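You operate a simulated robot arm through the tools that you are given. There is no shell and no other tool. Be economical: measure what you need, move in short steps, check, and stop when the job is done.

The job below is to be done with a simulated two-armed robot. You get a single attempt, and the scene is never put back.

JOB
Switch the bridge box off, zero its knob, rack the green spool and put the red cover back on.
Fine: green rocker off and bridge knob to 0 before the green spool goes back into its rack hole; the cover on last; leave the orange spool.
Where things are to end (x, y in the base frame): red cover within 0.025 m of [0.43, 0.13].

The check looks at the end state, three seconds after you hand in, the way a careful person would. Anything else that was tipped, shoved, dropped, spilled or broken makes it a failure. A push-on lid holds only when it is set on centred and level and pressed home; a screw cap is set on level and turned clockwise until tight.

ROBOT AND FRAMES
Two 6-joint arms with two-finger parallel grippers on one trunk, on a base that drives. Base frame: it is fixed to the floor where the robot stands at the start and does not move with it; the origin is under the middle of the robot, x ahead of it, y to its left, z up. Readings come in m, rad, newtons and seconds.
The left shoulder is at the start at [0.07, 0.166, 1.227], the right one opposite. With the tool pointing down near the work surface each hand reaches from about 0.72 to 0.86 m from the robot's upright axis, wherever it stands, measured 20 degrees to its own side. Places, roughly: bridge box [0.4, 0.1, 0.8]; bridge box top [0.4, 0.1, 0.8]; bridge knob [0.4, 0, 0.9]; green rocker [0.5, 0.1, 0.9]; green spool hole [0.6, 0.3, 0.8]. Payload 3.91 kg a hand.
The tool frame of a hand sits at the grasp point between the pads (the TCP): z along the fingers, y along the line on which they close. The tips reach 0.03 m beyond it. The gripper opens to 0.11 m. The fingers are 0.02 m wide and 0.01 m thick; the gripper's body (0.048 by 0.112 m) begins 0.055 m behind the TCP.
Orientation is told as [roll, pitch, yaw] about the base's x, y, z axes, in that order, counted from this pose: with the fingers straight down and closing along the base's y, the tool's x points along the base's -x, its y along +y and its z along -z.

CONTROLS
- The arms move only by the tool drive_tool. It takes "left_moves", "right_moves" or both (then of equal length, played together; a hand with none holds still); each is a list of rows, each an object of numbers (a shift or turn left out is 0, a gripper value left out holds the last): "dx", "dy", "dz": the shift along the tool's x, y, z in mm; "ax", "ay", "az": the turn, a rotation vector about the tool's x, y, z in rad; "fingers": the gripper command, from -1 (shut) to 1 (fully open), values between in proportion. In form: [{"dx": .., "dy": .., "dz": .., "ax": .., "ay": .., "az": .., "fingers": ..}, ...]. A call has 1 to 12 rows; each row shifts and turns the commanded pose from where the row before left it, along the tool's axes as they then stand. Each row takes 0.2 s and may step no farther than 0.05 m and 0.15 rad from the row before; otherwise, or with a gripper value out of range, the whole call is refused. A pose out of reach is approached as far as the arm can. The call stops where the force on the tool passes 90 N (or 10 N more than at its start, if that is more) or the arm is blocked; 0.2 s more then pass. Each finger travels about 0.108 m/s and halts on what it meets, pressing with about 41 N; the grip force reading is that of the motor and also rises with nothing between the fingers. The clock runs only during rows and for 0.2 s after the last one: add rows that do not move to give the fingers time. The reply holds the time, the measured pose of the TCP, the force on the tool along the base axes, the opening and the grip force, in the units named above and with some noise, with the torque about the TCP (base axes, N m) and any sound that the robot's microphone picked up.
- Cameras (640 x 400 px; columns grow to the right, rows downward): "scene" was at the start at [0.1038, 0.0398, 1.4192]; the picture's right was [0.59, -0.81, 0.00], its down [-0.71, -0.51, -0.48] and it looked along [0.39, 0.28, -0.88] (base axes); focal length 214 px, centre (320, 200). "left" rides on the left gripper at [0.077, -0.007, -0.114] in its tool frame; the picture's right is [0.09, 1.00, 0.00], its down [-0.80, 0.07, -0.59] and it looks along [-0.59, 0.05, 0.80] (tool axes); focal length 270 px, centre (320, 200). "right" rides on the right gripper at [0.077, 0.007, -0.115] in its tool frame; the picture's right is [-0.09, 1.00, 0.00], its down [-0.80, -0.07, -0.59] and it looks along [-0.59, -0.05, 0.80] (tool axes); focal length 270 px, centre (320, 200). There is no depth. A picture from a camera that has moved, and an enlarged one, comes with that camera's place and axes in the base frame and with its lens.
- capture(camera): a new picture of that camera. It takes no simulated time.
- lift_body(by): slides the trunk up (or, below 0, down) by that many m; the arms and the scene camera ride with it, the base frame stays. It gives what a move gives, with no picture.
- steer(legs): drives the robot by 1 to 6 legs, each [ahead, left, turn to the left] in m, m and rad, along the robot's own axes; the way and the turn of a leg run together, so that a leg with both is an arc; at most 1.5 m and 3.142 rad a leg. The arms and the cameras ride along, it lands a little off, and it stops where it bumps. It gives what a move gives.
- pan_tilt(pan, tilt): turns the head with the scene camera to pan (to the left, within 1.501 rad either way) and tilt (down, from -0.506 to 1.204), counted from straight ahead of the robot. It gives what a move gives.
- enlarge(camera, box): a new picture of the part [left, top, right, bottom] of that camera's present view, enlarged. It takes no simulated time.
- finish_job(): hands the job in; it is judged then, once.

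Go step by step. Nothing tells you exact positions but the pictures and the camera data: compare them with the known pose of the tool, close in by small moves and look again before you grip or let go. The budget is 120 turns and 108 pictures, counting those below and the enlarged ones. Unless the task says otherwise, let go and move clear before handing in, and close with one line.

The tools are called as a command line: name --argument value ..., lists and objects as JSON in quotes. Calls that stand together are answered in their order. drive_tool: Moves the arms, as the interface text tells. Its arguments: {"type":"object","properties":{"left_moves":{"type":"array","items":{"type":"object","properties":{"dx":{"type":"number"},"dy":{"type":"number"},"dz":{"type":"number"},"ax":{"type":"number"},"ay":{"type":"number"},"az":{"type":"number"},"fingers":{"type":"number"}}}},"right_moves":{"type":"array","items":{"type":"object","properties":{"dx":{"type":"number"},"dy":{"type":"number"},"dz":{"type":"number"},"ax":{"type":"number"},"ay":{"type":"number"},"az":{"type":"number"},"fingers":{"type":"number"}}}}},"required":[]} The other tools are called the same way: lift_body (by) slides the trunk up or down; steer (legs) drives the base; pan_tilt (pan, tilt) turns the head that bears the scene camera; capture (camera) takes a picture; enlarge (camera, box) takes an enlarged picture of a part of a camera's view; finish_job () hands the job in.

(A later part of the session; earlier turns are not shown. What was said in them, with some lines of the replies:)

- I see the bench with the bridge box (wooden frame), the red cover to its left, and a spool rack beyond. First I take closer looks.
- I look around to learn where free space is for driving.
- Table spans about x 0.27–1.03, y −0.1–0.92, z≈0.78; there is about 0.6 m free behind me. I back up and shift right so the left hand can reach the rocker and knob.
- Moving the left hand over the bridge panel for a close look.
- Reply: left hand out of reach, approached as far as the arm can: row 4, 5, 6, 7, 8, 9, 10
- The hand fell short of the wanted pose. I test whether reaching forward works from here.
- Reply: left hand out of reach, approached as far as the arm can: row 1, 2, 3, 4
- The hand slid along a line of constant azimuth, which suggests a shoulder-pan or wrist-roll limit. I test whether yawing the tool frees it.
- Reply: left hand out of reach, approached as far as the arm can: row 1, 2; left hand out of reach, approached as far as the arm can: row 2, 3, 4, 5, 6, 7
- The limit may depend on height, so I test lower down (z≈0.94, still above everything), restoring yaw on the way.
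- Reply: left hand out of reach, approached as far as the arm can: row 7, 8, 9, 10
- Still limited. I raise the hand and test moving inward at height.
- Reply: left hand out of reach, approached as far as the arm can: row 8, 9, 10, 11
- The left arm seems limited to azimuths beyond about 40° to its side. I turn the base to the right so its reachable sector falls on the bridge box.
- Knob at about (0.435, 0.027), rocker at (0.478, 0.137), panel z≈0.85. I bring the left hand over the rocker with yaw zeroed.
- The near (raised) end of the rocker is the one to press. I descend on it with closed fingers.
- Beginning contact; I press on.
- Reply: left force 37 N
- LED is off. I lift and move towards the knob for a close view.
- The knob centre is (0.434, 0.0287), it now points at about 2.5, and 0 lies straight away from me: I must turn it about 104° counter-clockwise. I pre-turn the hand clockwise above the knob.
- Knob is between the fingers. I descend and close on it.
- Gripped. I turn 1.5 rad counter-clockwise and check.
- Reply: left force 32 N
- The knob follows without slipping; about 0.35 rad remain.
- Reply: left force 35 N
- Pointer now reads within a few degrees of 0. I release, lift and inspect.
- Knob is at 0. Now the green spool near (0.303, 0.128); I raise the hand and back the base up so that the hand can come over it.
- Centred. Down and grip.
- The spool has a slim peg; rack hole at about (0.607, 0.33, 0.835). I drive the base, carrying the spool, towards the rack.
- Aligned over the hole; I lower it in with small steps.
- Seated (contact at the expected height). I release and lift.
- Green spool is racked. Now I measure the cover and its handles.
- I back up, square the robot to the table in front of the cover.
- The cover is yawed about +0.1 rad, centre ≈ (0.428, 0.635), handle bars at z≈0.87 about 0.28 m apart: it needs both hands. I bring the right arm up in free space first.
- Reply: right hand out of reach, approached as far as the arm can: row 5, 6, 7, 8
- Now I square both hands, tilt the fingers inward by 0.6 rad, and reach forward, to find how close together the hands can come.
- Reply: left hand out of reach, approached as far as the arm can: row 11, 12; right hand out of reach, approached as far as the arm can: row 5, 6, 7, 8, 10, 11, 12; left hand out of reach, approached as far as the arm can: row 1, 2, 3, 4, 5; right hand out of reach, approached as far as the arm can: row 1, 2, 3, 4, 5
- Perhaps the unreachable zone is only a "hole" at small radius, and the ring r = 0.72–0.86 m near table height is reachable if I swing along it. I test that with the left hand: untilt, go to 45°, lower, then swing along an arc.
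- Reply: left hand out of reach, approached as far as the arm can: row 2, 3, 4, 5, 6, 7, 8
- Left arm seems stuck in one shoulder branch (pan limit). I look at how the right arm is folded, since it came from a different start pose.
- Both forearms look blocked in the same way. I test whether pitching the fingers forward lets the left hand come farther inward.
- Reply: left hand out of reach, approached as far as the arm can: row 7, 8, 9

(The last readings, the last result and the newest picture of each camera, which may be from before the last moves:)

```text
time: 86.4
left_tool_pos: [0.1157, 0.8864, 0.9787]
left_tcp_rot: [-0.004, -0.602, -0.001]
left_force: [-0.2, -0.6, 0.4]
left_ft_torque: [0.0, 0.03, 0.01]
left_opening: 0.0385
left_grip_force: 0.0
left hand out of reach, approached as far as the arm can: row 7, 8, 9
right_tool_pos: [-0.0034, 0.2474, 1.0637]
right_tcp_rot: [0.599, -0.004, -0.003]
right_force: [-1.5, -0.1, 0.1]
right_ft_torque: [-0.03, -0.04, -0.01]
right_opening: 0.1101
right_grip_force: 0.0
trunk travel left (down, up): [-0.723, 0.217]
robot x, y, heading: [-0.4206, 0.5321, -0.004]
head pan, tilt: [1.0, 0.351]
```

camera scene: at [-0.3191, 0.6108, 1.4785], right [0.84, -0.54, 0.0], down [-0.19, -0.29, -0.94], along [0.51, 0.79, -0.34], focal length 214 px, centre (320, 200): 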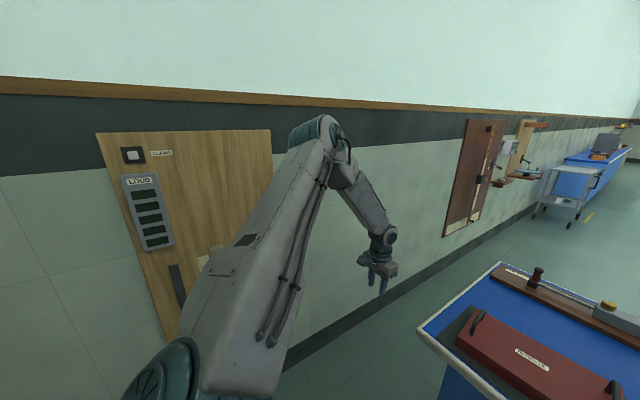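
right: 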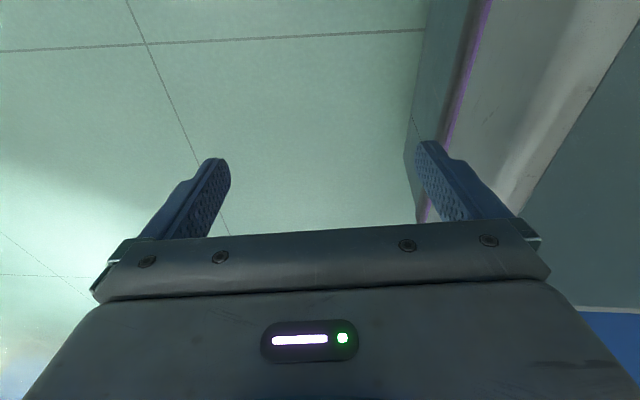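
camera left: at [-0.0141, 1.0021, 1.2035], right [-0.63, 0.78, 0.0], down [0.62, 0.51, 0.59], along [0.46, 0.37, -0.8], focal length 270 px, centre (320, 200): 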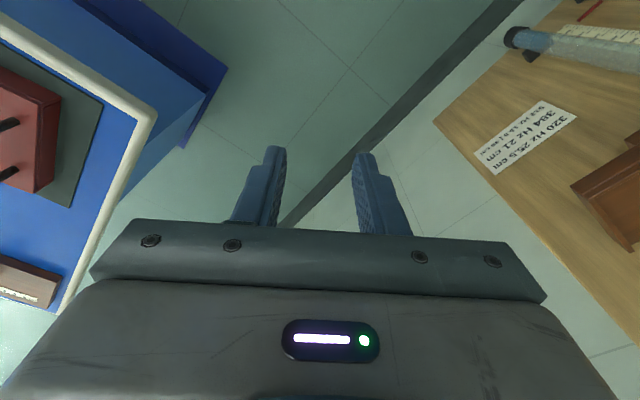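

Perhaps the ring is only reachable when the hand is low relative to the shoulder. Raising the trunk tests this without going near the table top.

lift_body --by 0.2

drive_tool --left_moves '[{"dy": 40}, {"dy": 40}, {"dy": 40}, {"ay": 0.15}, {"ay": 0.15}, {"ay": 0.15}, {"ay": 0.15}, {"dz": 45, "dx": -10}, {"dz": 45, "dx": -10}, {"dz": 45, "dx": -10}, {"dz": 45, "dx": -10}, {"dz": 30}]'

drive_tool --left_moves '[{"dx": -28, "dy": -33}, {"dx": -27, "dy": -34}, {"dx": -25, "dy": -35}, {"dx": -23, "dy": -36}, {"dx": -21, "dy": -37}, {"dx": -18, "dy": -38}, {}]'

```text
time: 88.6
left_tool_pos: [0.1155, 0.8856, 1.1785]
left_tcp_rot: [-0.002, -0.602, -0.002]
left_force: [0.0, 0.0, -0.3]
left_ft_torque: [-0.02, 0.03, -0.02]
left_opening: 0.0386
left_grip_force: 0.1
right_tool_pos: [-0.0028, 0.2466, 1.2643]
right_tcp_rot: [0.601, -0.004, -0.004]
right_force: [-0.2, 0.0, 0.0]
right_ft_torque: [0.03, 0.02, 0.02]
right_opening: 0.1099
right_grip_force: 0.0
trunk travel left (down, up): [-0.923, 0.017]
robot x, y, heading: [-0.4216, 0.5333, -0.004]
head pan, tilt: [1.0, 0.351]
```

```text
time: 91.2
left_tool_pos: [0.1307, 1.003, 1.0323]
left_tcp_rot: [-0.001, -0.003, -0.003]
left_force: [-0.4, 0.6, -1.0]
left_ft_torque: [-0.01, -0.01, 0.0]
left_opening: 0.0387
left_grip_force: 0.1
left hand out of reach, approached as far as the arm can: row 10, 11, 12
right_tool_pos: [-0.0048, 0.247, 1.2652]
right_tcp_rot: [0.6, -0.006, -0.004]
right_force: [-0.3, 0.4, -0.5]
right_ft_torque: [0.01, -0.03, -0.01]
right_opening: 0.11
right_grip_force: 0.1
trunk travel left (down, up): [-0.923, 0.017]
robot x, y, heading: [-0.4182, 0.5285, -0.008]
head pan, tilt: [1.0, 0.351]
```

```text
time: 92.8
left_tool_pos: [0.1284, 1.0008, 1.0292]
left_tcp_rot: [-0.002, -0.001, -0.005]
left_force: [0.2, -0.4, 0.2]
left_ft_torque: [-0.01, 0.02, 0.02]
left_opening: 0.0384
left_grip_force: 0.0
left hand out of reach, approached as far as the arm can: row 1, 2, 3, 4, 5, 6
right_tool_pos: [-0.0019, 0.2466, 1.2648]
right_tcp_rot: [0.6, -0.003, -0.005]
right_force: [-1.4, 1.1, 0.1]
right_ft_torque: [0.01, 0.01, 0.02]
right_opening: 0.1102
right_grip_force: 0.0
trunk travel left (down, up): [-0.923, 0.017]
robot x, y, heading: [-0.4221, 0.5311, -0.006]
head pan, tilt: [1.0, 0.351]
```

The two hands cannot come within 0.28 m of each other, so I'll use a one-hand grip on a handle's upright leg (flat pads along the leg resist tilting). I lower the trunk back, keep the left hand high and turn the base to bring the left hand over the cover.

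drive_tool --left_moves '[{"dz": -45}, {"dz": -45}, {"dz": -45}, {"dz": -45}, {}]'

lift_body --by -0.2

steer --legs '[[-0.06, 0, -0.6]]'

capture --camera "left"

```text
time: 94.0
left_tool_pos: [0.1289, 0.9981, 1.2106]
left_tcp_rot: [-0.004, -0.001, -0.005]
left_force: [0.1, -0.4, -0.3]
left_ft_torque: [0.02, 0.04, 0.0]
left_opening: 0.0387
left_grip_force: 0.1
right_tool_pos: [-0.0023, 0.247, 1.2645]
right_tcp_rot: [0.6, -0.005, -0.002]
right_force: [-0.3, 0.2, -0.2]
right_ft_torque: [0.02, -0.01, -0.01]
right_opening: 0.1098
right_grip_force: 0.2
trunk travel left (down, up): [-0.923, 0.017]
robot x, y, heading: [-0.4192, 0.5339, -0.002]
head pan, tilt: [1.0, 0.351]
```

```text
time: 96.2
left_tool_pos: [0.1285, 0.998, 1.0104]
left_tcp_rot: [-0.004, -0.001, -0.004]
left_force: [-0.2, -0.2, 0.2]
left_ft_torque: [-0.02, 0.01, 0.03]
left_opening: 0.0383
left_grip_force: 0.0
right_tool_pos: [-0.0024, 0.247, 1.0656]
right_tcp_rot: [0.599, -0.004, -0.002]
right_force: [0.2, -0.3, 0.6]
right_ft_torque: [-0.03, 0.0, -0.01]
right_opening: 0.11
right_grip_force: 0.1
trunk travel left (down, up): [-0.723, 0.217]
robot x, y, heading: [-0.423, 0.5327, -0.008]
head pan, tilt: [1.0, 0.351]
```

```text
time: 98.2
left_tool_pos: [0.2419, 0.6266, 1.01]
left_tcp_rot: [-0.004, -0.002, -0.596]
left_force: [0.5, 0.4, -0.6]
left_ft_torque: [0.0, -0.02, 0.04]
left_opening: 0.0387
left_grip_force: 0.1
right_tool_pos: [-0.2882, 0.0794, 1.0642]
right_tcp_rot: [0.599, -0.004, -0.593]
right_force: [0.0, -0.2, -0.3]
right_ft_torque: [0.05, -0.01, -0.01]
right_opening: 0.11
right_grip_force: 0.1
trunk travel left (down, up): [-0.723, 0.217]
robot x, y, heading: [-0.4749, 0.5478, -0.599]
head pan, tilt: [1.0, 0.351]
```

```text
45 pictures are left
camera left: at [0.1732, 0.6664, 1.124], right [0.49, 0.87, 0.0], down [0.7, -0.39, 0.6], along [0.52, -0.29, -0.8], focal length 270 px, centre (320, 200)
```

left: 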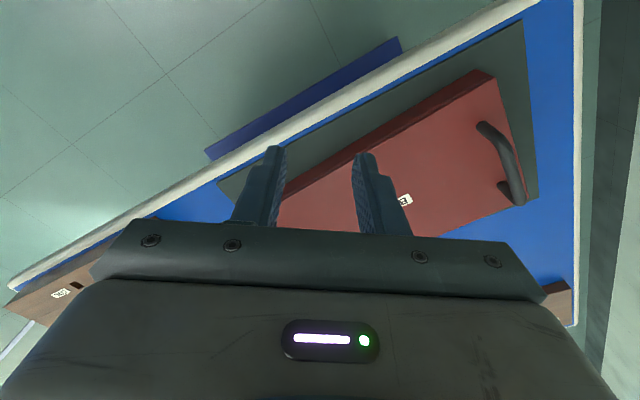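

steer --legs '[[0.043, 0.085, 0]]'

drive_tool --left_moves '[{"az": -0.14}, {"az": -0.14}, {"az": -0.14}, {"az": -0.14}, {"az": -0.14}, {"dx": -12, "dy": 20, "fingers": 0.0}, {"dx": -12, "dy": 20}, {"dx": -12, "dy": 20}, {"dx": -12, "dy": 20}, {}]'

capture --camera "left"

```text
time: 99.3
left_tool_pos: [0.3225, 0.6707, 1.0128]
left_tcp_rot: [0.0, -0.004, -0.596]
left_force: [-0.2, 0.4, 0.7]
left_ft_torque: [0.02, 0.01, 0.02]
left_opening: 0.0385
left_grip_force: 0.1
right_tool_pos: [-0.2062, 0.1229, 1.0637]
right_tcp_rot: [0.602, -0.005, -0.596]
right_force: [0.0, -0.6, 0.3]
right_ft_torque: [0.01, 0.01, -0.03]
right_opening: 0.11
right_grip_force: 0.0
trunk travel left (down, up): [-0.723, 0.217]
robot x, y, heading: [-0.3914, 0.5951, -0.594]
head pan, tilt: [1.0, 0.351]
```

```text
time: 101.5
left_tool_pos: [0.3657, 0.7567, 1.0093]
left_tcp_rot: [-0.003, 0.0, 0.104]
left_force: [0.0, 0.2, 0.6]
left_ft_torque: [-0.01, 0.0, 0.0]
left_opening: 0.0548
left_grip_force: 0.2
right_tool_pos: [-0.2041, 0.1243, 1.0648]
right_tcp_rot: [0.6, -0.004, -0.596]
right_force: [1.4, -0.4, -0.1]
right_ft_torque: [0.02, -0.02, -0.04]
right_opening: 0.11
right_grip_force: 0.0
trunk travel left (down, up): [-0.723, 0.217]
robot x, y, heading: [-0.3919, 0.592, -0.596]
head pan, tilt: [1.0, 0.351]
```

```text
44 pictures are left
camera left: at [0.2878, 0.7431, 1.1227], right [-0.19, 0.98, 0.0], down [0.79, 0.15, 0.59], along [0.58, 0.11, -0.8], focal length 270 px, centre (320, 200)
```

left: 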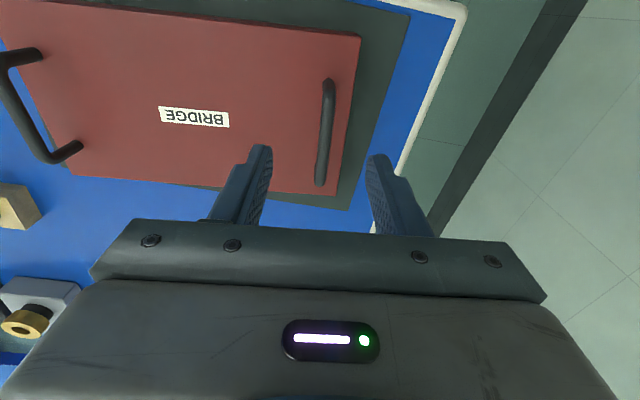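

enlarge --camera "left" --box '[240, 50, 400, 200]'

enlarge --camera "left" --box '[0, 0, 240, 190]'

```text
2.67 times, centred on (320, 125) of left
camera zoom: at [0.2878, 0.7431, 1.1227], right [-0.19, 0.98, 0.0], down [0.79, 0.15, 0.59], along [0.58, 0.11, -0.8], focal length 721 px, centre (320, 400)
```

zoom: 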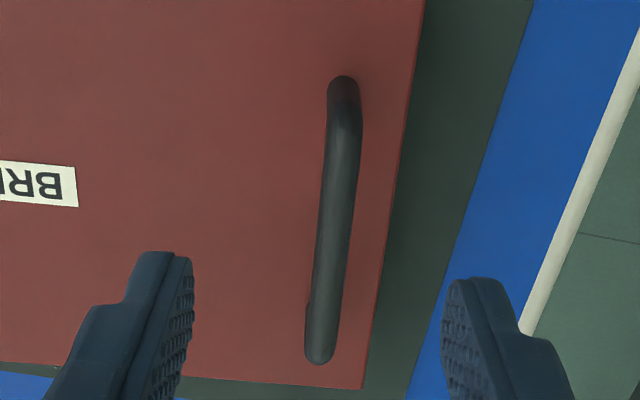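

```text
2.11 times, centred on (120, 95) of left
camera zoom: at [0.2878, 0.7431, 1.1227], right [-0.19, 0.98, 0.0], down [0.79, 0.15, 0.59], along [0.58, 0.11, -0.8], focal length 569 px, centre (741, 421)
```

zoom: 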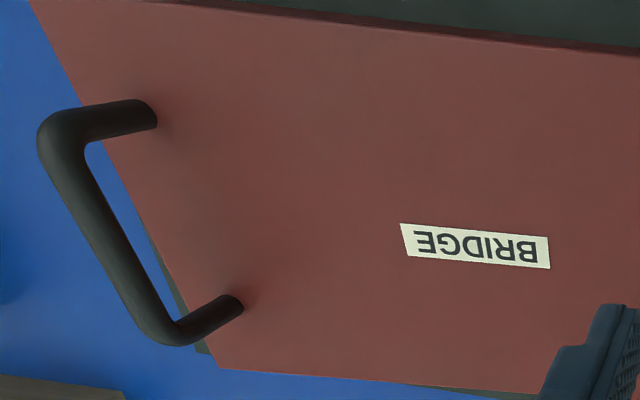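

Bar height z≈0.89, cover top z≈0.85, near leg of the left handle ≈(0.348, 0.763). I move above it, narrow the fingers and come down part-way.

drive_tool --left_moves '[{"dx": 13, "dy": 8, "fingers": -0.3}, {"dz": 30}, {"dz": 30}, {"dz": 25}, {}]'

enlarge --camera "left" --box '[240, 50, 400, 200]'

```text
time: 102.7
left_tool_pos: [0.3497, 0.7638, 0.9249]
left_tcp_rot: [-0.003, 0.0, 0.104]
left_force: [-0.2, 0.1, -0.6]
left_ft_torque: [-0.01, 0.0, -0.02]
left_opening: 0.0386
left_grip_force: 0.0
right_tool_pos: [-0.2047, 0.1236, 1.0651]
right_tcp_rot: [0.6, -0.004, -0.595]
right_force: [-0.2, -0.9, 0.2]
right_ft_torque: [0.0, -0.03, 0.0]
right_opening: 0.1097
right_grip_force: 0.2
trunk travel left (down, up): [-0.723, 0.217]
robot x, y, heading: [-0.3906, 0.597, -0.597]
head pan, tilt: [1.0, 0.351]
```

```text
2.67 times, centred on (320, 125) of left
camera zoom: at [0.2733, 0.7496, 1.0382], right [-0.19, 0.98, 0.0], down [0.79, 0.15, 0.59], along [0.58, 0.11, -0.8], focal length 721 px, centre (320, 400)
```

zoom: 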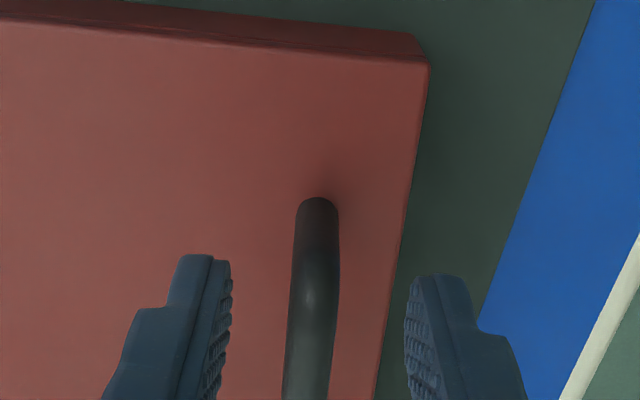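

drive_tool --left_moves '[{"dx": -2, "dz": 25}, {"dz": 12}, {"dz": 4}, {}]'

enlarge --camera "left" --box '[240, 50, 400, 200]'

```text
time: 103.7
left_tool_pos: [0.3537, 0.7637, 0.8837]
left_tcp_rot: [-0.002, 0.0, 0.102]
left_force: [0.2, -0.4, 0.1]
left_ft_torque: [0.03, 0.02, 0.01]
left_opening: 0.0386
left_grip_force: 0.1
right_tool_pos: [-0.204, 0.1251, 1.0638]
right_tcp_rot: [0.6, -0.002, -0.596]
right_force: [-0.3, -0.2, 0.0]
right_ft_torque: [-0.02, 0.04, 0.01]
right_opening: 0.1101
right_grip_force: 0.1
trunk travel left (down, up): [-0.723, 0.217]
robot x, y, heading: [-0.3926, 0.5945, -0.599]
head pan, tilt: [1.0, 0.351]
```

```text
2.67 times, centred on (320, 125) of left
camera zoom: at [0.2765, 0.7502, 0.997], right [-0.19, 0.98, 0.0], down [0.79, 0.15, 0.59], along [0.58, 0.11, -0.8], focal length 721 px, centre (320, 400)
```

zoom: 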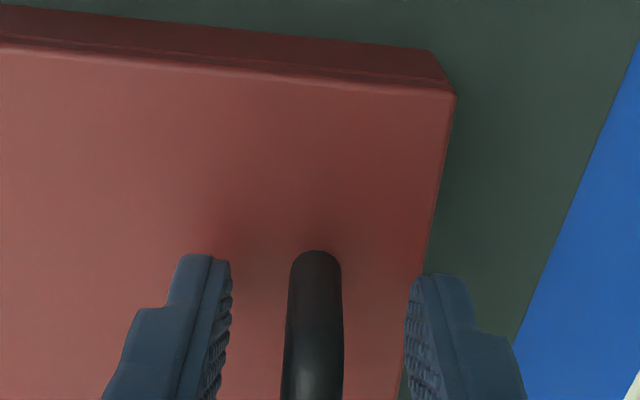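

drive_tool --left_moves '[{"dz": 4}, {"dz": 4}, {}]'

enlarge --camera "left" --box '[240, 80, 400, 200]'

```text
time: 104.5
left_tool_pos: [0.3529, 0.7638, 0.8766]
left_tcp_rot: [-0.003, 0.0, 0.103]
left_force: [-0.6, 0.1, -0.5]
left_ft_torque: [-0.01, 0.03, 0.02]
left_opening: 0.0384
left_grip_force: 0.0
right_tool_pos: [-0.204, 0.1248, 1.065]
right_tcp_rot: [0.599, -0.003, -0.596]
right_force: [-0.1, 0.1, -0.1]
right_ft_torque: [0.01, -0.01, 0.01]
right_opening: 0.11
right_grip_force: 0.1
trunk travel left (down, up): [-0.723, 0.217]
robot x, y, heading: [-0.3924, 0.5933, -0.595]
head pan, tilt: [1.0, 0.351]
```

```text
3.33 times, centred on (320, 140) of left
camera zoom: at [0.2758, 0.75, 0.9908], right [-0.19, 0.98, 0.0], down [0.79, 0.15, 0.59], along [0.58, 0.11, -0.8], focal length 901 px, centre (320, 400)
```

zoom: 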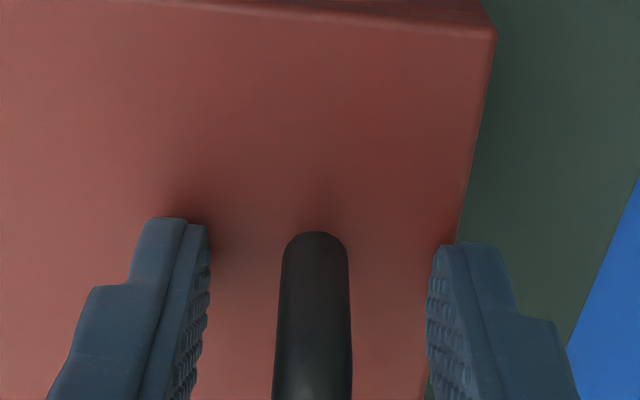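

drive_tool --left_moves '[{"dz": 3}, {"dz": 3}, {}]'

```text
time: 105.3
left_tool_pos: [0.3515, 0.7629, 0.8761]
left_tcp_rot: [-0.005, -0.009, 0.103]
left_force: [9.6, 4.2, 39.6]
left_ft_torque: [0.78, 0.12, -0.11]
left_opening: 0.0395
left_grip_force: 1.2
right_tool_pos: [-0.2076, 0.1238, 1.0663]
right_tcp_rot: [0.604, -0.007, -0.595]
right_force: [-1.0, -0.1, 0.1]
right_ft_torque: [0.04, -0.02, -0.05]
right_opening: 0.11
right_grip_force: 0.0
trunk travel left (down, up): [-0.723, 0.217]
robot x, y, heading: [-0.3909, 0.5921, -0.593]
head pan, tilt: [1.0, 0.351]
```

Cover top is at z≈0.846. I back off a little and close on the leg.

drive_tool --left_moves '[{"dz": -6}, {"fingers": -1}, {}, {}]'

enlarge --camera "left" --box '[240, 80, 400, 200]'

```text
time: 106.3
left_tool_pos: [0.352, 0.7643, 0.8762]
left_tcp_rot: [-0.002, 0.001, 0.103]
left_force: [-1.9, 0.1, 0.1]
left_ft_torque: [0.72, 0.28, -0.08]
left_opening: 0.0119
left_grip_force: 40.9
right_tool_pos: [-0.2043, 0.1234, 1.0643]
right_tcp_rot: [0.602, -0.003, -0.595]
right_force: [-0.2, -0.3, -0.4]
right_ft_torque: [-0.01, -0.02, 0.0]
right_opening: 0.11
right_grip_force: 0.0
trunk travel left (down, up): [-0.723, 0.217]
robot x, y, heading: [-0.3899, 0.5928, -0.599]
head pan, tilt: [1.0, 0.351]
```

```text
3.33 times, centred on (320, 140) of left
camera zoom: at [0.2748, 0.7498, 0.99], right [-0.19, 0.98, 0.0], down [0.79, 0.15, 0.59], along [0.58, 0.11, -0.81], focal length 901 px, centre (320, 400)
```

zoom: 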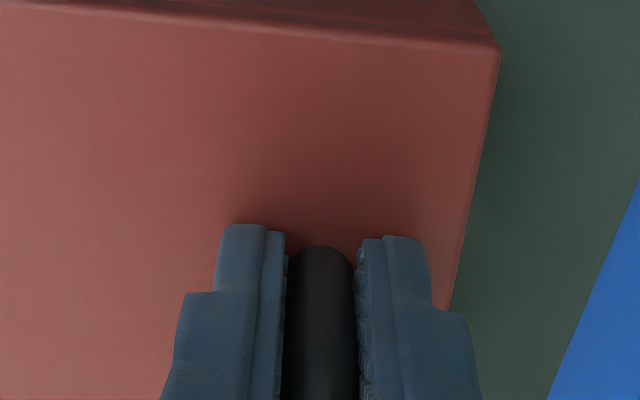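

Gripped (12 mm rod). Small test lift to read weight and tilt.

drive_tool --left_moves '[{"dz": -4}, {"dz": -4}, {"dz": -4}, {"dz": -4}, {}]'

capture --camera "left"

```text
time: 107.5
left_tool_pos: [0.3539, 0.7634, 0.8932]
left_tcp_rot: [-0.004, 0.003, 0.102]
left_force: [1.2, 0.3, -6.6]
left_ft_torque: [0.75, 0.35, 0.02]
left_opening: 0.0117
left_grip_force: 41.2
right_tool_pos: [-0.2034, 0.125, 1.0656]
right_tcp_rot: [0.6, -0.003, -0.596]
right_force: [0.0, -0.6, -0.4]
right_ft_torque: [0.01, -0.01, 0.0]
right_opening: 0.11
right_grip_force: 0.1
trunk travel left (down, up): [-0.723, 0.217]
robot x, y, heading: [-0.3898, 0.5953, -0.595]
head pan, tilt: [1.0, 0.351]
```

```text
37 pictures are left
camera left: at [0.2768, 0.7501, 1.0064], right [-0.19, 0.98, 0.0], down [0.79, 0.15, 0.59], along [0.58, 0.11, -0.81], focal length 270 px, centre (320, 200)
```

left: 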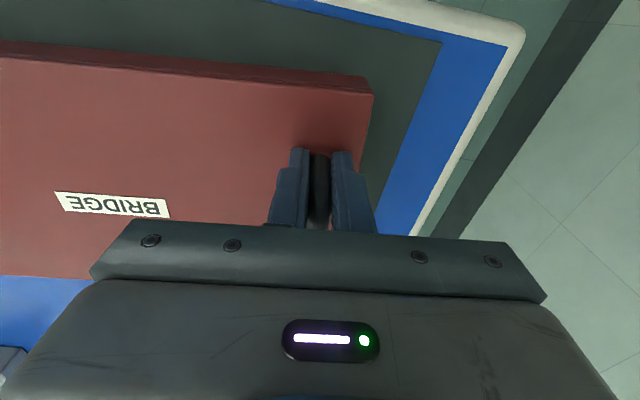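

Only about 6.6 N – the grip may well hold it. I lift further and check the tilt with the scene camera.

drive_tool --left_moves '[{"dz": -8}, {"dz": -8}, {"dz": -8}, {"dz": -8}, {}]'

pan_tilt --pan 0.7 --tilt 0.7

capture --camera "scene"

```text
time: 108.7
left_tool_pos: [0.3543, 0.763, 0.9249]
left_tcp_rot: [-0.003, 0.002, 0.102]
left_force: [-0.5, 0.1, -5.3]
left_ft_torque: [0.79, 0.37, 0.02]
left_opening: 0.0117
left_grip_force: 41.0
right_tool_pos: [-0.2029, 0.1246, 1.0634]
right_tcp_rot: [0.598, -0.001, -0.595]
right_force: [-0.4, 0.0, 1.0]
right_ft_torque: [-0.01, 0.05, 0.0]
right_opening: 0.1098
right_grip_force: 0.1
trunk travel left (down, up): [-0.723, 0.217]
robot x, y, heading: [-0.3894, 0.5953, -0.596]
head pan, tilt: [1.0, 0.351]
```

```text
time: 109.6
left_tool_pos: [0.3545, 0.7628, 0.9248]
left_tcp_rot: [-0.004, 0.004, 0.103]
left_force: [1.1, -0.2, -5.1]
left_ft_torque: [0.77, 0.34, -0.04]
left_opening: 0.0117
left_grip_force: 41.1
right_tool_pos: [-0.2037, 0.1242, 1.0642]
right_tcp_rot: [0.599, -0.004, -0.596]
right_force: [0.8, -0.3, 0.5]
right_ft_torque: [0.0, 0.01, -0.01]
right_opening: 0.1101
right_grip_force: 0.1
trunk travel left (down, up): [-0.723, 0.217]
robot x, y, heading: [-0.3917, 0.5935, -0.598]
head pan, tilt: [0.7, 0.7]
```

```text
36 pictures are left
camera scene: at [-0.2636, 0.576, 1.4471], right [0.1, -0.99, 0.0], down [-0.64, -0.07, -0.76], along [0.76, 0.08, -0.64], focal length 214 px, centre (320, 200)
```

scene: 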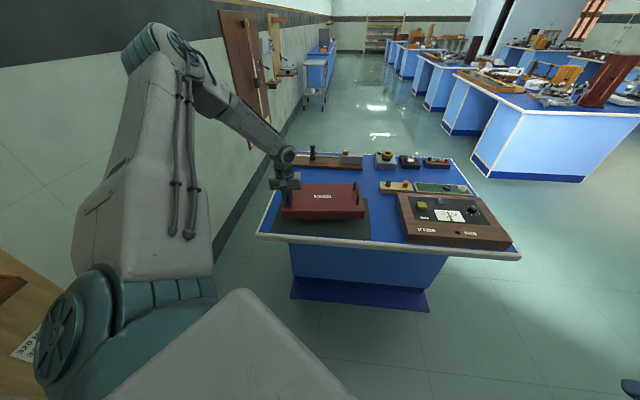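

enlarge --camera "scene" --box '[250, 150, 410, 250]'

```text
4.00 times, centred on (330, 200) of scene
camera zoom: at [-0.2636, 0.576, 1.4471], right [0.1, -0.99, 0.0], down [-0.64, -0.07, -0.76], along [0.76, 0.08, -0.64], focal length 858 px, centre (280, 200)
```

zoom: 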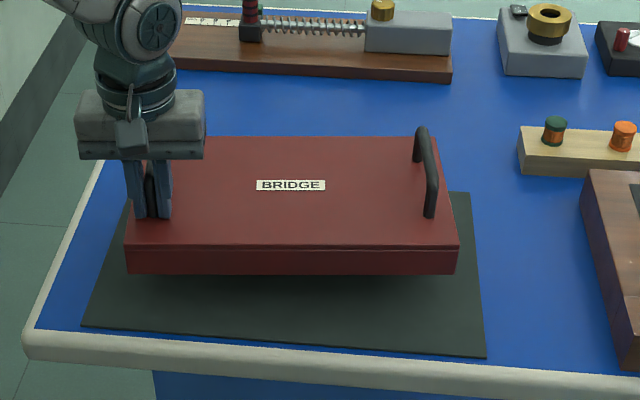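

The cover is airborne and level. I lift it clear, square its yaw, then drive sideways to bring it over the box.

drive_tool --left_moves '[{"dz": -12}, {"dz": -16}, {"dz": -16}, {"dz": -16}, {"dz": -15}, {"az": 0.035}, {"az": 0.035}, {"az": 0.033}, {}]'

steer --legs '[[0.05, -0.06, 0], [0.13, -0.166, 0], [0.13, -0.166, 0]]'

capture --camera "scene"

```text
time: 111.6
left_tool_pos: [0.3539, 0.7641, 0.9989]
left_tcp_rot: [-0.005, 0.002, -0.002]
left_force: [0.5, -1.4, -5.7]
left_ft_torque: [0.8, 0.32, -0.02]
left_opening: 0.0119
left_grip_force: 41.5
right_tool_pos: [-0.2032, 0.1247, 1.0635]
right_tcp_rot: [0.598, -0.001, -0.595]
right_force: [0.5, 1.1, 0.2]
right_ft_torque: [0.01, 0.0, -0.01]
right_opening: 0.1099
right_grip_force: 0.1
trunk travel left (down, up): [-0.723, 0.217]
robot x, y, heading: [-0.3918, 0.5953, -0.594]
head pan, tilt: [0.7, 0.7]
```

```text
time: 115.1
left_tool_pos: [0.3949, 0.2632, 0.9995]
left_tcp_rot: [-0.005, 0.001, -0.003]
left_force: [0.2, 0.7, -6.1]
left_ft_torque: [0.78, 0.29, 0.02]
left_opening: 0.0121
left_grip_force: 41.6
right_tool_pos: [-0.1629, -0.3756, 1.0658]
right_tcp_rot: [0.599, -0.004, -0.596]
right_force: [-0.7, -0.3, 0.2]
right_ft_torque: [0.0, 0.03, -0.01]
right_opening: 0.1098
right_grip_force: 0.0
trunk travel left (down, up): [-0.723, 0.217]
robot x, y, heading: [-0.348, 0.0914, -0.593]
head pan, tilt: [0.7, 0.7]
```

```text
34 pictures are left
camera scene: at [-0.2224, 0.0766, 1.447], right [0.1, -0.99, 0.0], down [-0.64, -0.07, -0.76], along [0.76, 0.08, -0.65], focal length 214 px, centre (320, 200)
```

scene: 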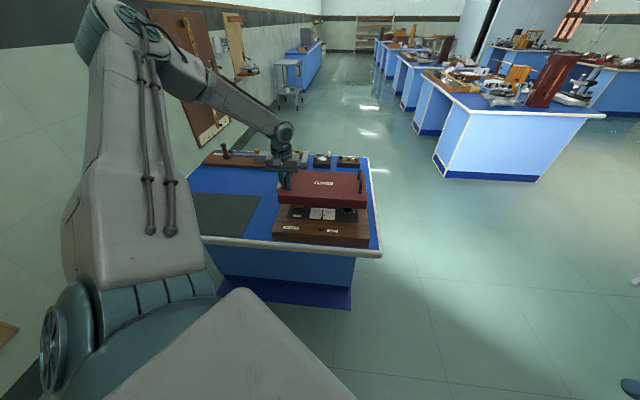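

enlarge --camera "scene" --box '[260, 155, 390, 250]'

capture --camera "left"

```text
4.21 times, centred on (325, 202) of scene
camera zoom: at [-0.2224, 0.0766, 1.447], right [0.1, -0.99, 0.0], down [-0.64, -0.07, -0.76], along [0.76, 0.08, -0.65], focal length 903 px, centre (299, 190)
```

zoom: 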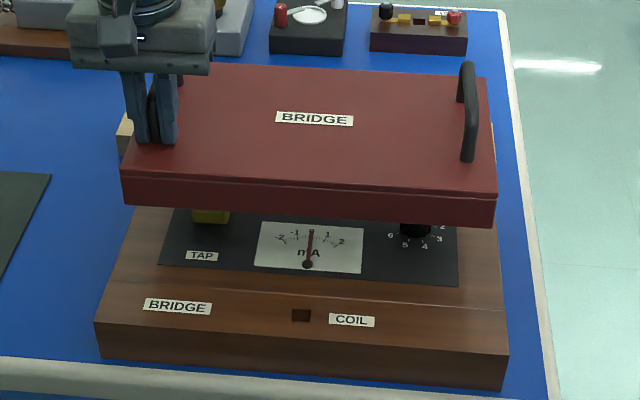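

```text
32 pictures are left
camera left: at [0.3175, 0.2578, 1.112], right [-0.09, 1.0, -0.01], down [0.8, 0.07, 0.59], along [0.59, 0.05, -0.81], focal length 270 px, centre (320, 200)
```

left: 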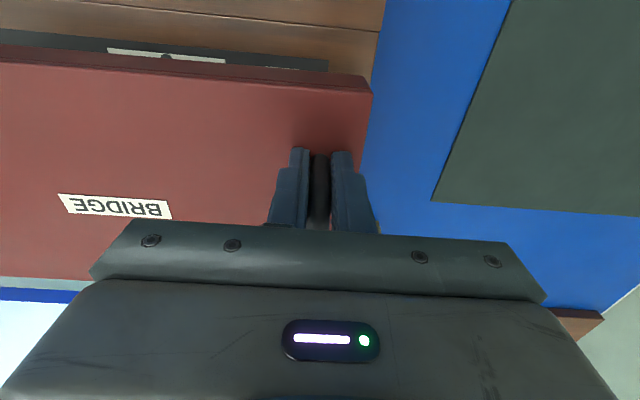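

Cover centre is ≈(0.433, 0.130) by corners and label, aligned with the box. I lower it.

drive_tool --left_moves '[{"dx": 2, "dz": 12}, {"dz": 15}, {"dz": 15}, {"dz": 12}, {}]'

enlarge --camera "scene" --box '[260, 155, 390, 250]'

```text
time: 116.3
left_tool_pos: [0.3939, 0.262, 0.9438]
left_tcp_rot: [-0.003, 0.001, -0.002]
left_force: [0.5, 0.1, -6.6]
left_ft_torque: [0.8, 0.29, -0.03]
left_opening: 0.0118
left_grip_force: 40.7
right_tool_pos: [-0.1623, -0.3775, 1.0656]
right_tcp_rot: [0.599, -0.004, -0.595]
right_force: [0.0, 0.0, 0.2]
right_ft_torque: [0.01, -0.02, -0.01]
right_opening: 0.1102
right_grip_force: 0.1
trunk travel left (down, up): [-0.723, 0.217]
robot x, y, heading: [-0.3479, 0.0913, -0.598]
head pan, tilt: [0.7, 0.7]
```

```text
4.21 times, centred on (325, 202) of scene
camera zoom: at [-0.2226, 0.0736, 1.447], right [0.1, -0.99, 0.0], down [-0.64, -0.07, -0.76], along [0.76, 0.08, -0.65], focal length 903 px, centre (299, 190)
```

zoom: 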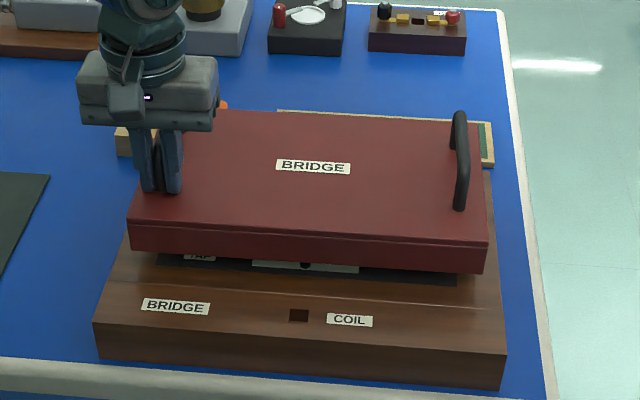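

drive_tool --left_moves '[{"dz": 6}, {"dz": 6}, {"dz": 4}, {"dz": 3}, {}]'

enlarge --camera "scene" --box '[260, 155, 390, 250]'

```text
time: 117.5
left_tool_pos: [0.3935, 0.26, 0.9243]
left_tcp_rot: [-0.005, 0.002, -0.002]
left_force: [-0.4, -1.1, -5.6]
left_ft_torque: [0.82, 0.26, -0.02]
left_opening: 0.0116
left_grip_force: 40.7
right_tool_pos: [-0.1625, -0.3775, 1.0641]
right_tcp_rot: [0.597, -0.002, -0.596]
right_force: [-0.1, 0.0, 0.7]
right_ft_torque: [-0.01, 0.01, 0.0]
right_opening: 0.1098
right_grip_force: 0.0
trunk travel left (down, up): [-0.723, 0.217]
robot x, y, heading: [-0.3525, 0.092, -0.596]
head pan, tilt: [0.7, 0.7]
```

```text
4.21 times, centred on (325, 202) of scene
camera zoom: at [-0.2226, 0.0731, 1.447], right [0.1, -0.99, 0.0], down [-0.64, -0.07, -0.76], along [0.76, 0.08, -0.65], focal length 903 px, centre (299, 190)
```

zoom: 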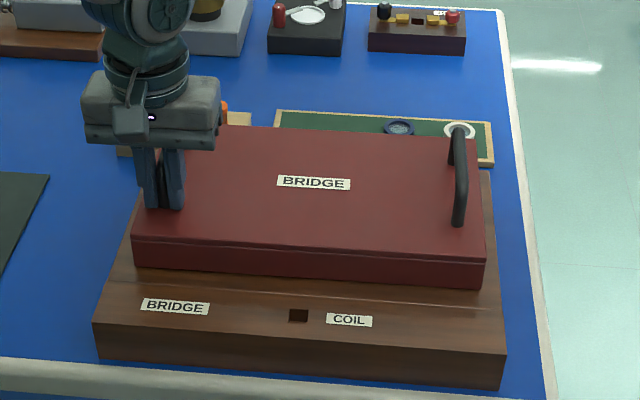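

drive_tool --left_moves '[{"dz": 2}, {"dz": 2}, {"dz": 2}, {}]'

```text
time: 118.5
left_tool_pos: [0.3941, 0.2606, 0.9223]
left_tcp_rot: [-0.003, -0.005, 0.002]
left_force: [9.2, 6.5, 23.3]
left_ft_torque: [0.18, 0.83, 0.15]
left_opening: 0.0119
left_grip_force: 41.2
right_tool_pos: [-0.1653, -0.3781, 1.0649]
right_tcp_rot: [0.601, -0.005, -0.595]
right_force: [-0.6, -0.7, -0.3]
right_ft_torque: [0.0, -0.03, 0.0]
right_opening: 0.11
right_grip_force: 0.0
trunk travel left (down, up): [-0.723, 0.217]
robot x, y, heading: [-0.3464, 0.0911, -0.597]
head pan, tilt: [0.7, 0.7]
```

Contact at the expected height. I ease off the push and release.

drive_tool --left_moves '[{"dz": -3}, {"fingers": -0.3}, {}, {}]'

enlarge --camera "scene" --box '[260, 155, 390, 250]'

```text
time: 119.5
left_tool_pos: [0.3923, 0.2595, 0.9233]
left_tcp_rot: [-0.004, -0.001, -0.002]
left_force: [0.4, -0.8, 0.5]
left_ft_torque: [-0.03, -0.03, 0.02]
left_opening: 0.0384
left_grip_force: 0.0
right_tool_pos: [-0.1632, -0.3785, 1.064]
right_tcp_rot: [0.601, -0.003, -0.595]
right_force: [0.9, 1.1, 0.2]
right_ft_torque: [0.0, -0.01, 0.01]
right_opening: 0.11
right_grip_force: 0.1
trunk travel left (down, up): [-0.723, 0.217]
robot x, y, heading: [-0.3499, 0.0897, -0.598]
head pan, tilt: [0.7, 0.7]
```

```text
4.21 times, centred on (325, 202) of scene
camera zoom: at [-0.2241, 0.0726, 1.4471], right [0.1, -0.99, 0.0], down [-0.64, -0.07, -0.76], along [0.76, 0.08, -0.64], focal length 903 px, centre (299, 190)
```

zoom: 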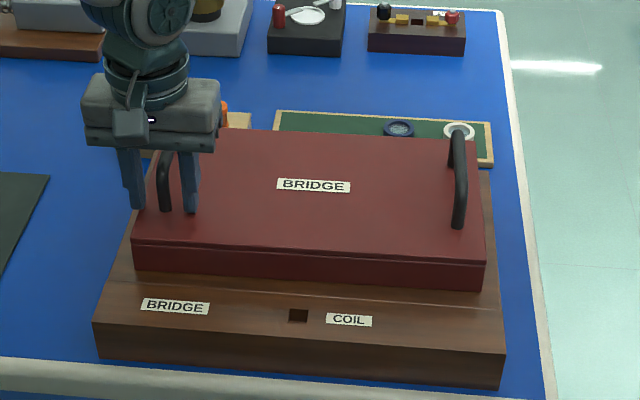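

Now straight up and clear, then inspect.

drive_tool --left_moves '[{"dz": -20}, {"dz": -35}, {"dz": -40}, {"dz": -40}, {"dx": 40}, {"dx": 40}, {}]'

capture --camera "left"

enlarge --camera "scene" --box '[180, 140, 400, 280]'

```text
time: 121.1
left_tool_pos: [0.3152, 0.2613, 1.0586]
left_tcp_rot: [-0.003, 0.001, -0.001]
left_force: [0.3, -1.4, 0.4]
left_ft_torque: [0.02, 0.01, 0.02]
left_opening: 0.0383
left_grip_force: 0.1
right_tool_pos: [-0.1631, -0.3792, 1.0638]
right_tcp_rot: [0.599, 0.0, -0.595]
right_force: [0.0, -0.3, 0.4]
right_ft_torque: [0.02, -0.02, -0.05]
right_opening: 0.11
right_grip_force: 0.0
trunk travel left (down, up): [-0.723, 0.217]
robot x, y, heading: [-0.3481, 0.0908, -0.599]
head pan, tilt: [0.7, 0.7]
```

```text
28 pictures are left
camera left: at [0.2368, 0.2558, 1.172], right [-0.09, 1.0, 0.0], down [0.8, 0.07, 0.59], along [0.59, 0.05, -0.8], focal length 270 px, centre (320, 200)
```

left: 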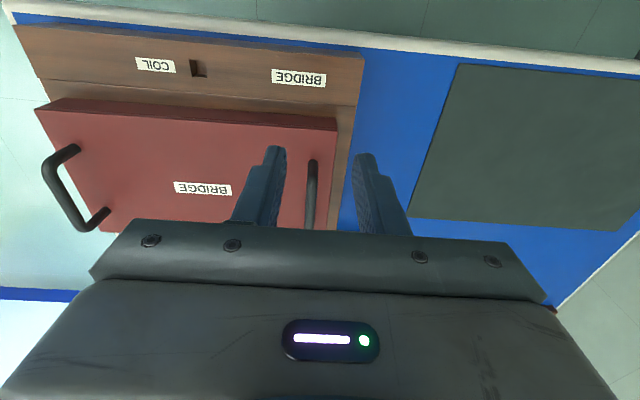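

```text
2.86 times, centred on (290, 210) of scene
camera zoom: at [-0.2232, 0.0713, 1.447], right [0.1, -0.99, 0.0], down [-0.64, -0.06, -0.76], along [0.76, 0.08, -0.64], focal length 613 px, centre (406, 171)
```

zoom: 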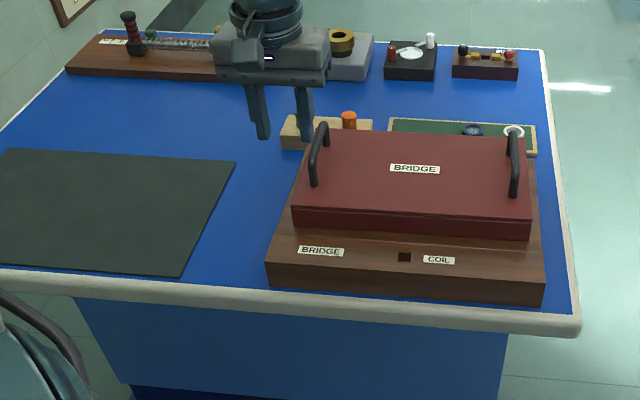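

Cover sits level, centre ≈(0.434, 0.128). I move the hand farther clear and take a last look at everything.

drive_tool --left_moves '[{"dz": -40, "dy": 20}, {"dz": -40, "dy": 30}, {"dy": 40}, {"dy": 40}, {}]'

enlarge --camera "scene" --box '[200, 140, 400, 270]'

```text
time: 122.3
left_tool_pos: [0.3151, 0.3159, 1.1432]
left_tcp_rot: [-0.004, 0.0, -0.002]
left_force: [0.1, 0.0, 0.1]
left_ft_torque: [0.03, 0.03, 0.01]
left_opening: 0.0385
left_grip_force: 0.0
left hand out of reach, approached as far as the arm can: row 2, 3, 4
right_tool_pos: [-0.1628, -0.3772, 1.0656]
right_tcp_rot: [0.597, -0.006, -0.595]
right_force: [0.5, 0.7, 0.0]
right_ft_torque: [0.01, 0.01, 0.01]
right_opening: 0.1102
right_grip_force: 0.0
trunk travel left (down, up): [-0.723, 0.217]
robot x, y, heading: [-0.3533, 0.0918, -0.596]
head pan, tilt: [0.7, 0.7]
```

```text
3.08 times, centred on (300, 205) of scene
camera zoom: at [-0.2228, 0.0744, 1.447], right [0.1, -0.99, 0.0], down [-0.64, -0.07, -0.76], along [0.76, 0.08, -0.64], focal length 660 px, centre (382, 185)
```

zoom: 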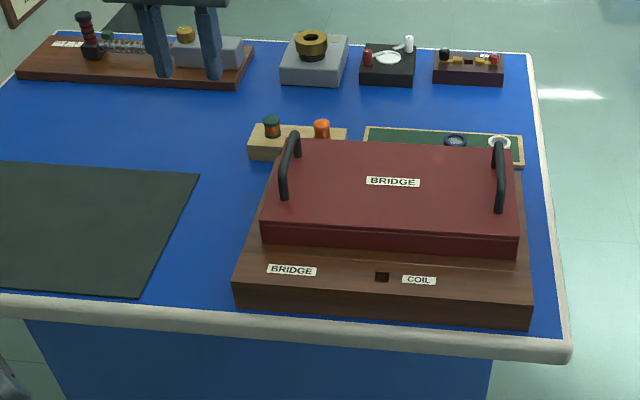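

The rocker is off, the knob reads 0, the green spool stands in its rack hole beside the untouched orange one, and the cover sits level on the box; both hands are clear. I hand in.

finish_job

```text
The job is handed in.
```

The bridge box is off and its knob is at 0. The green spool is in its rack hole, with the orange one left alone. The red cover went on last and sits level at about (0.434, 0.128), within the 0.025 m allowed.
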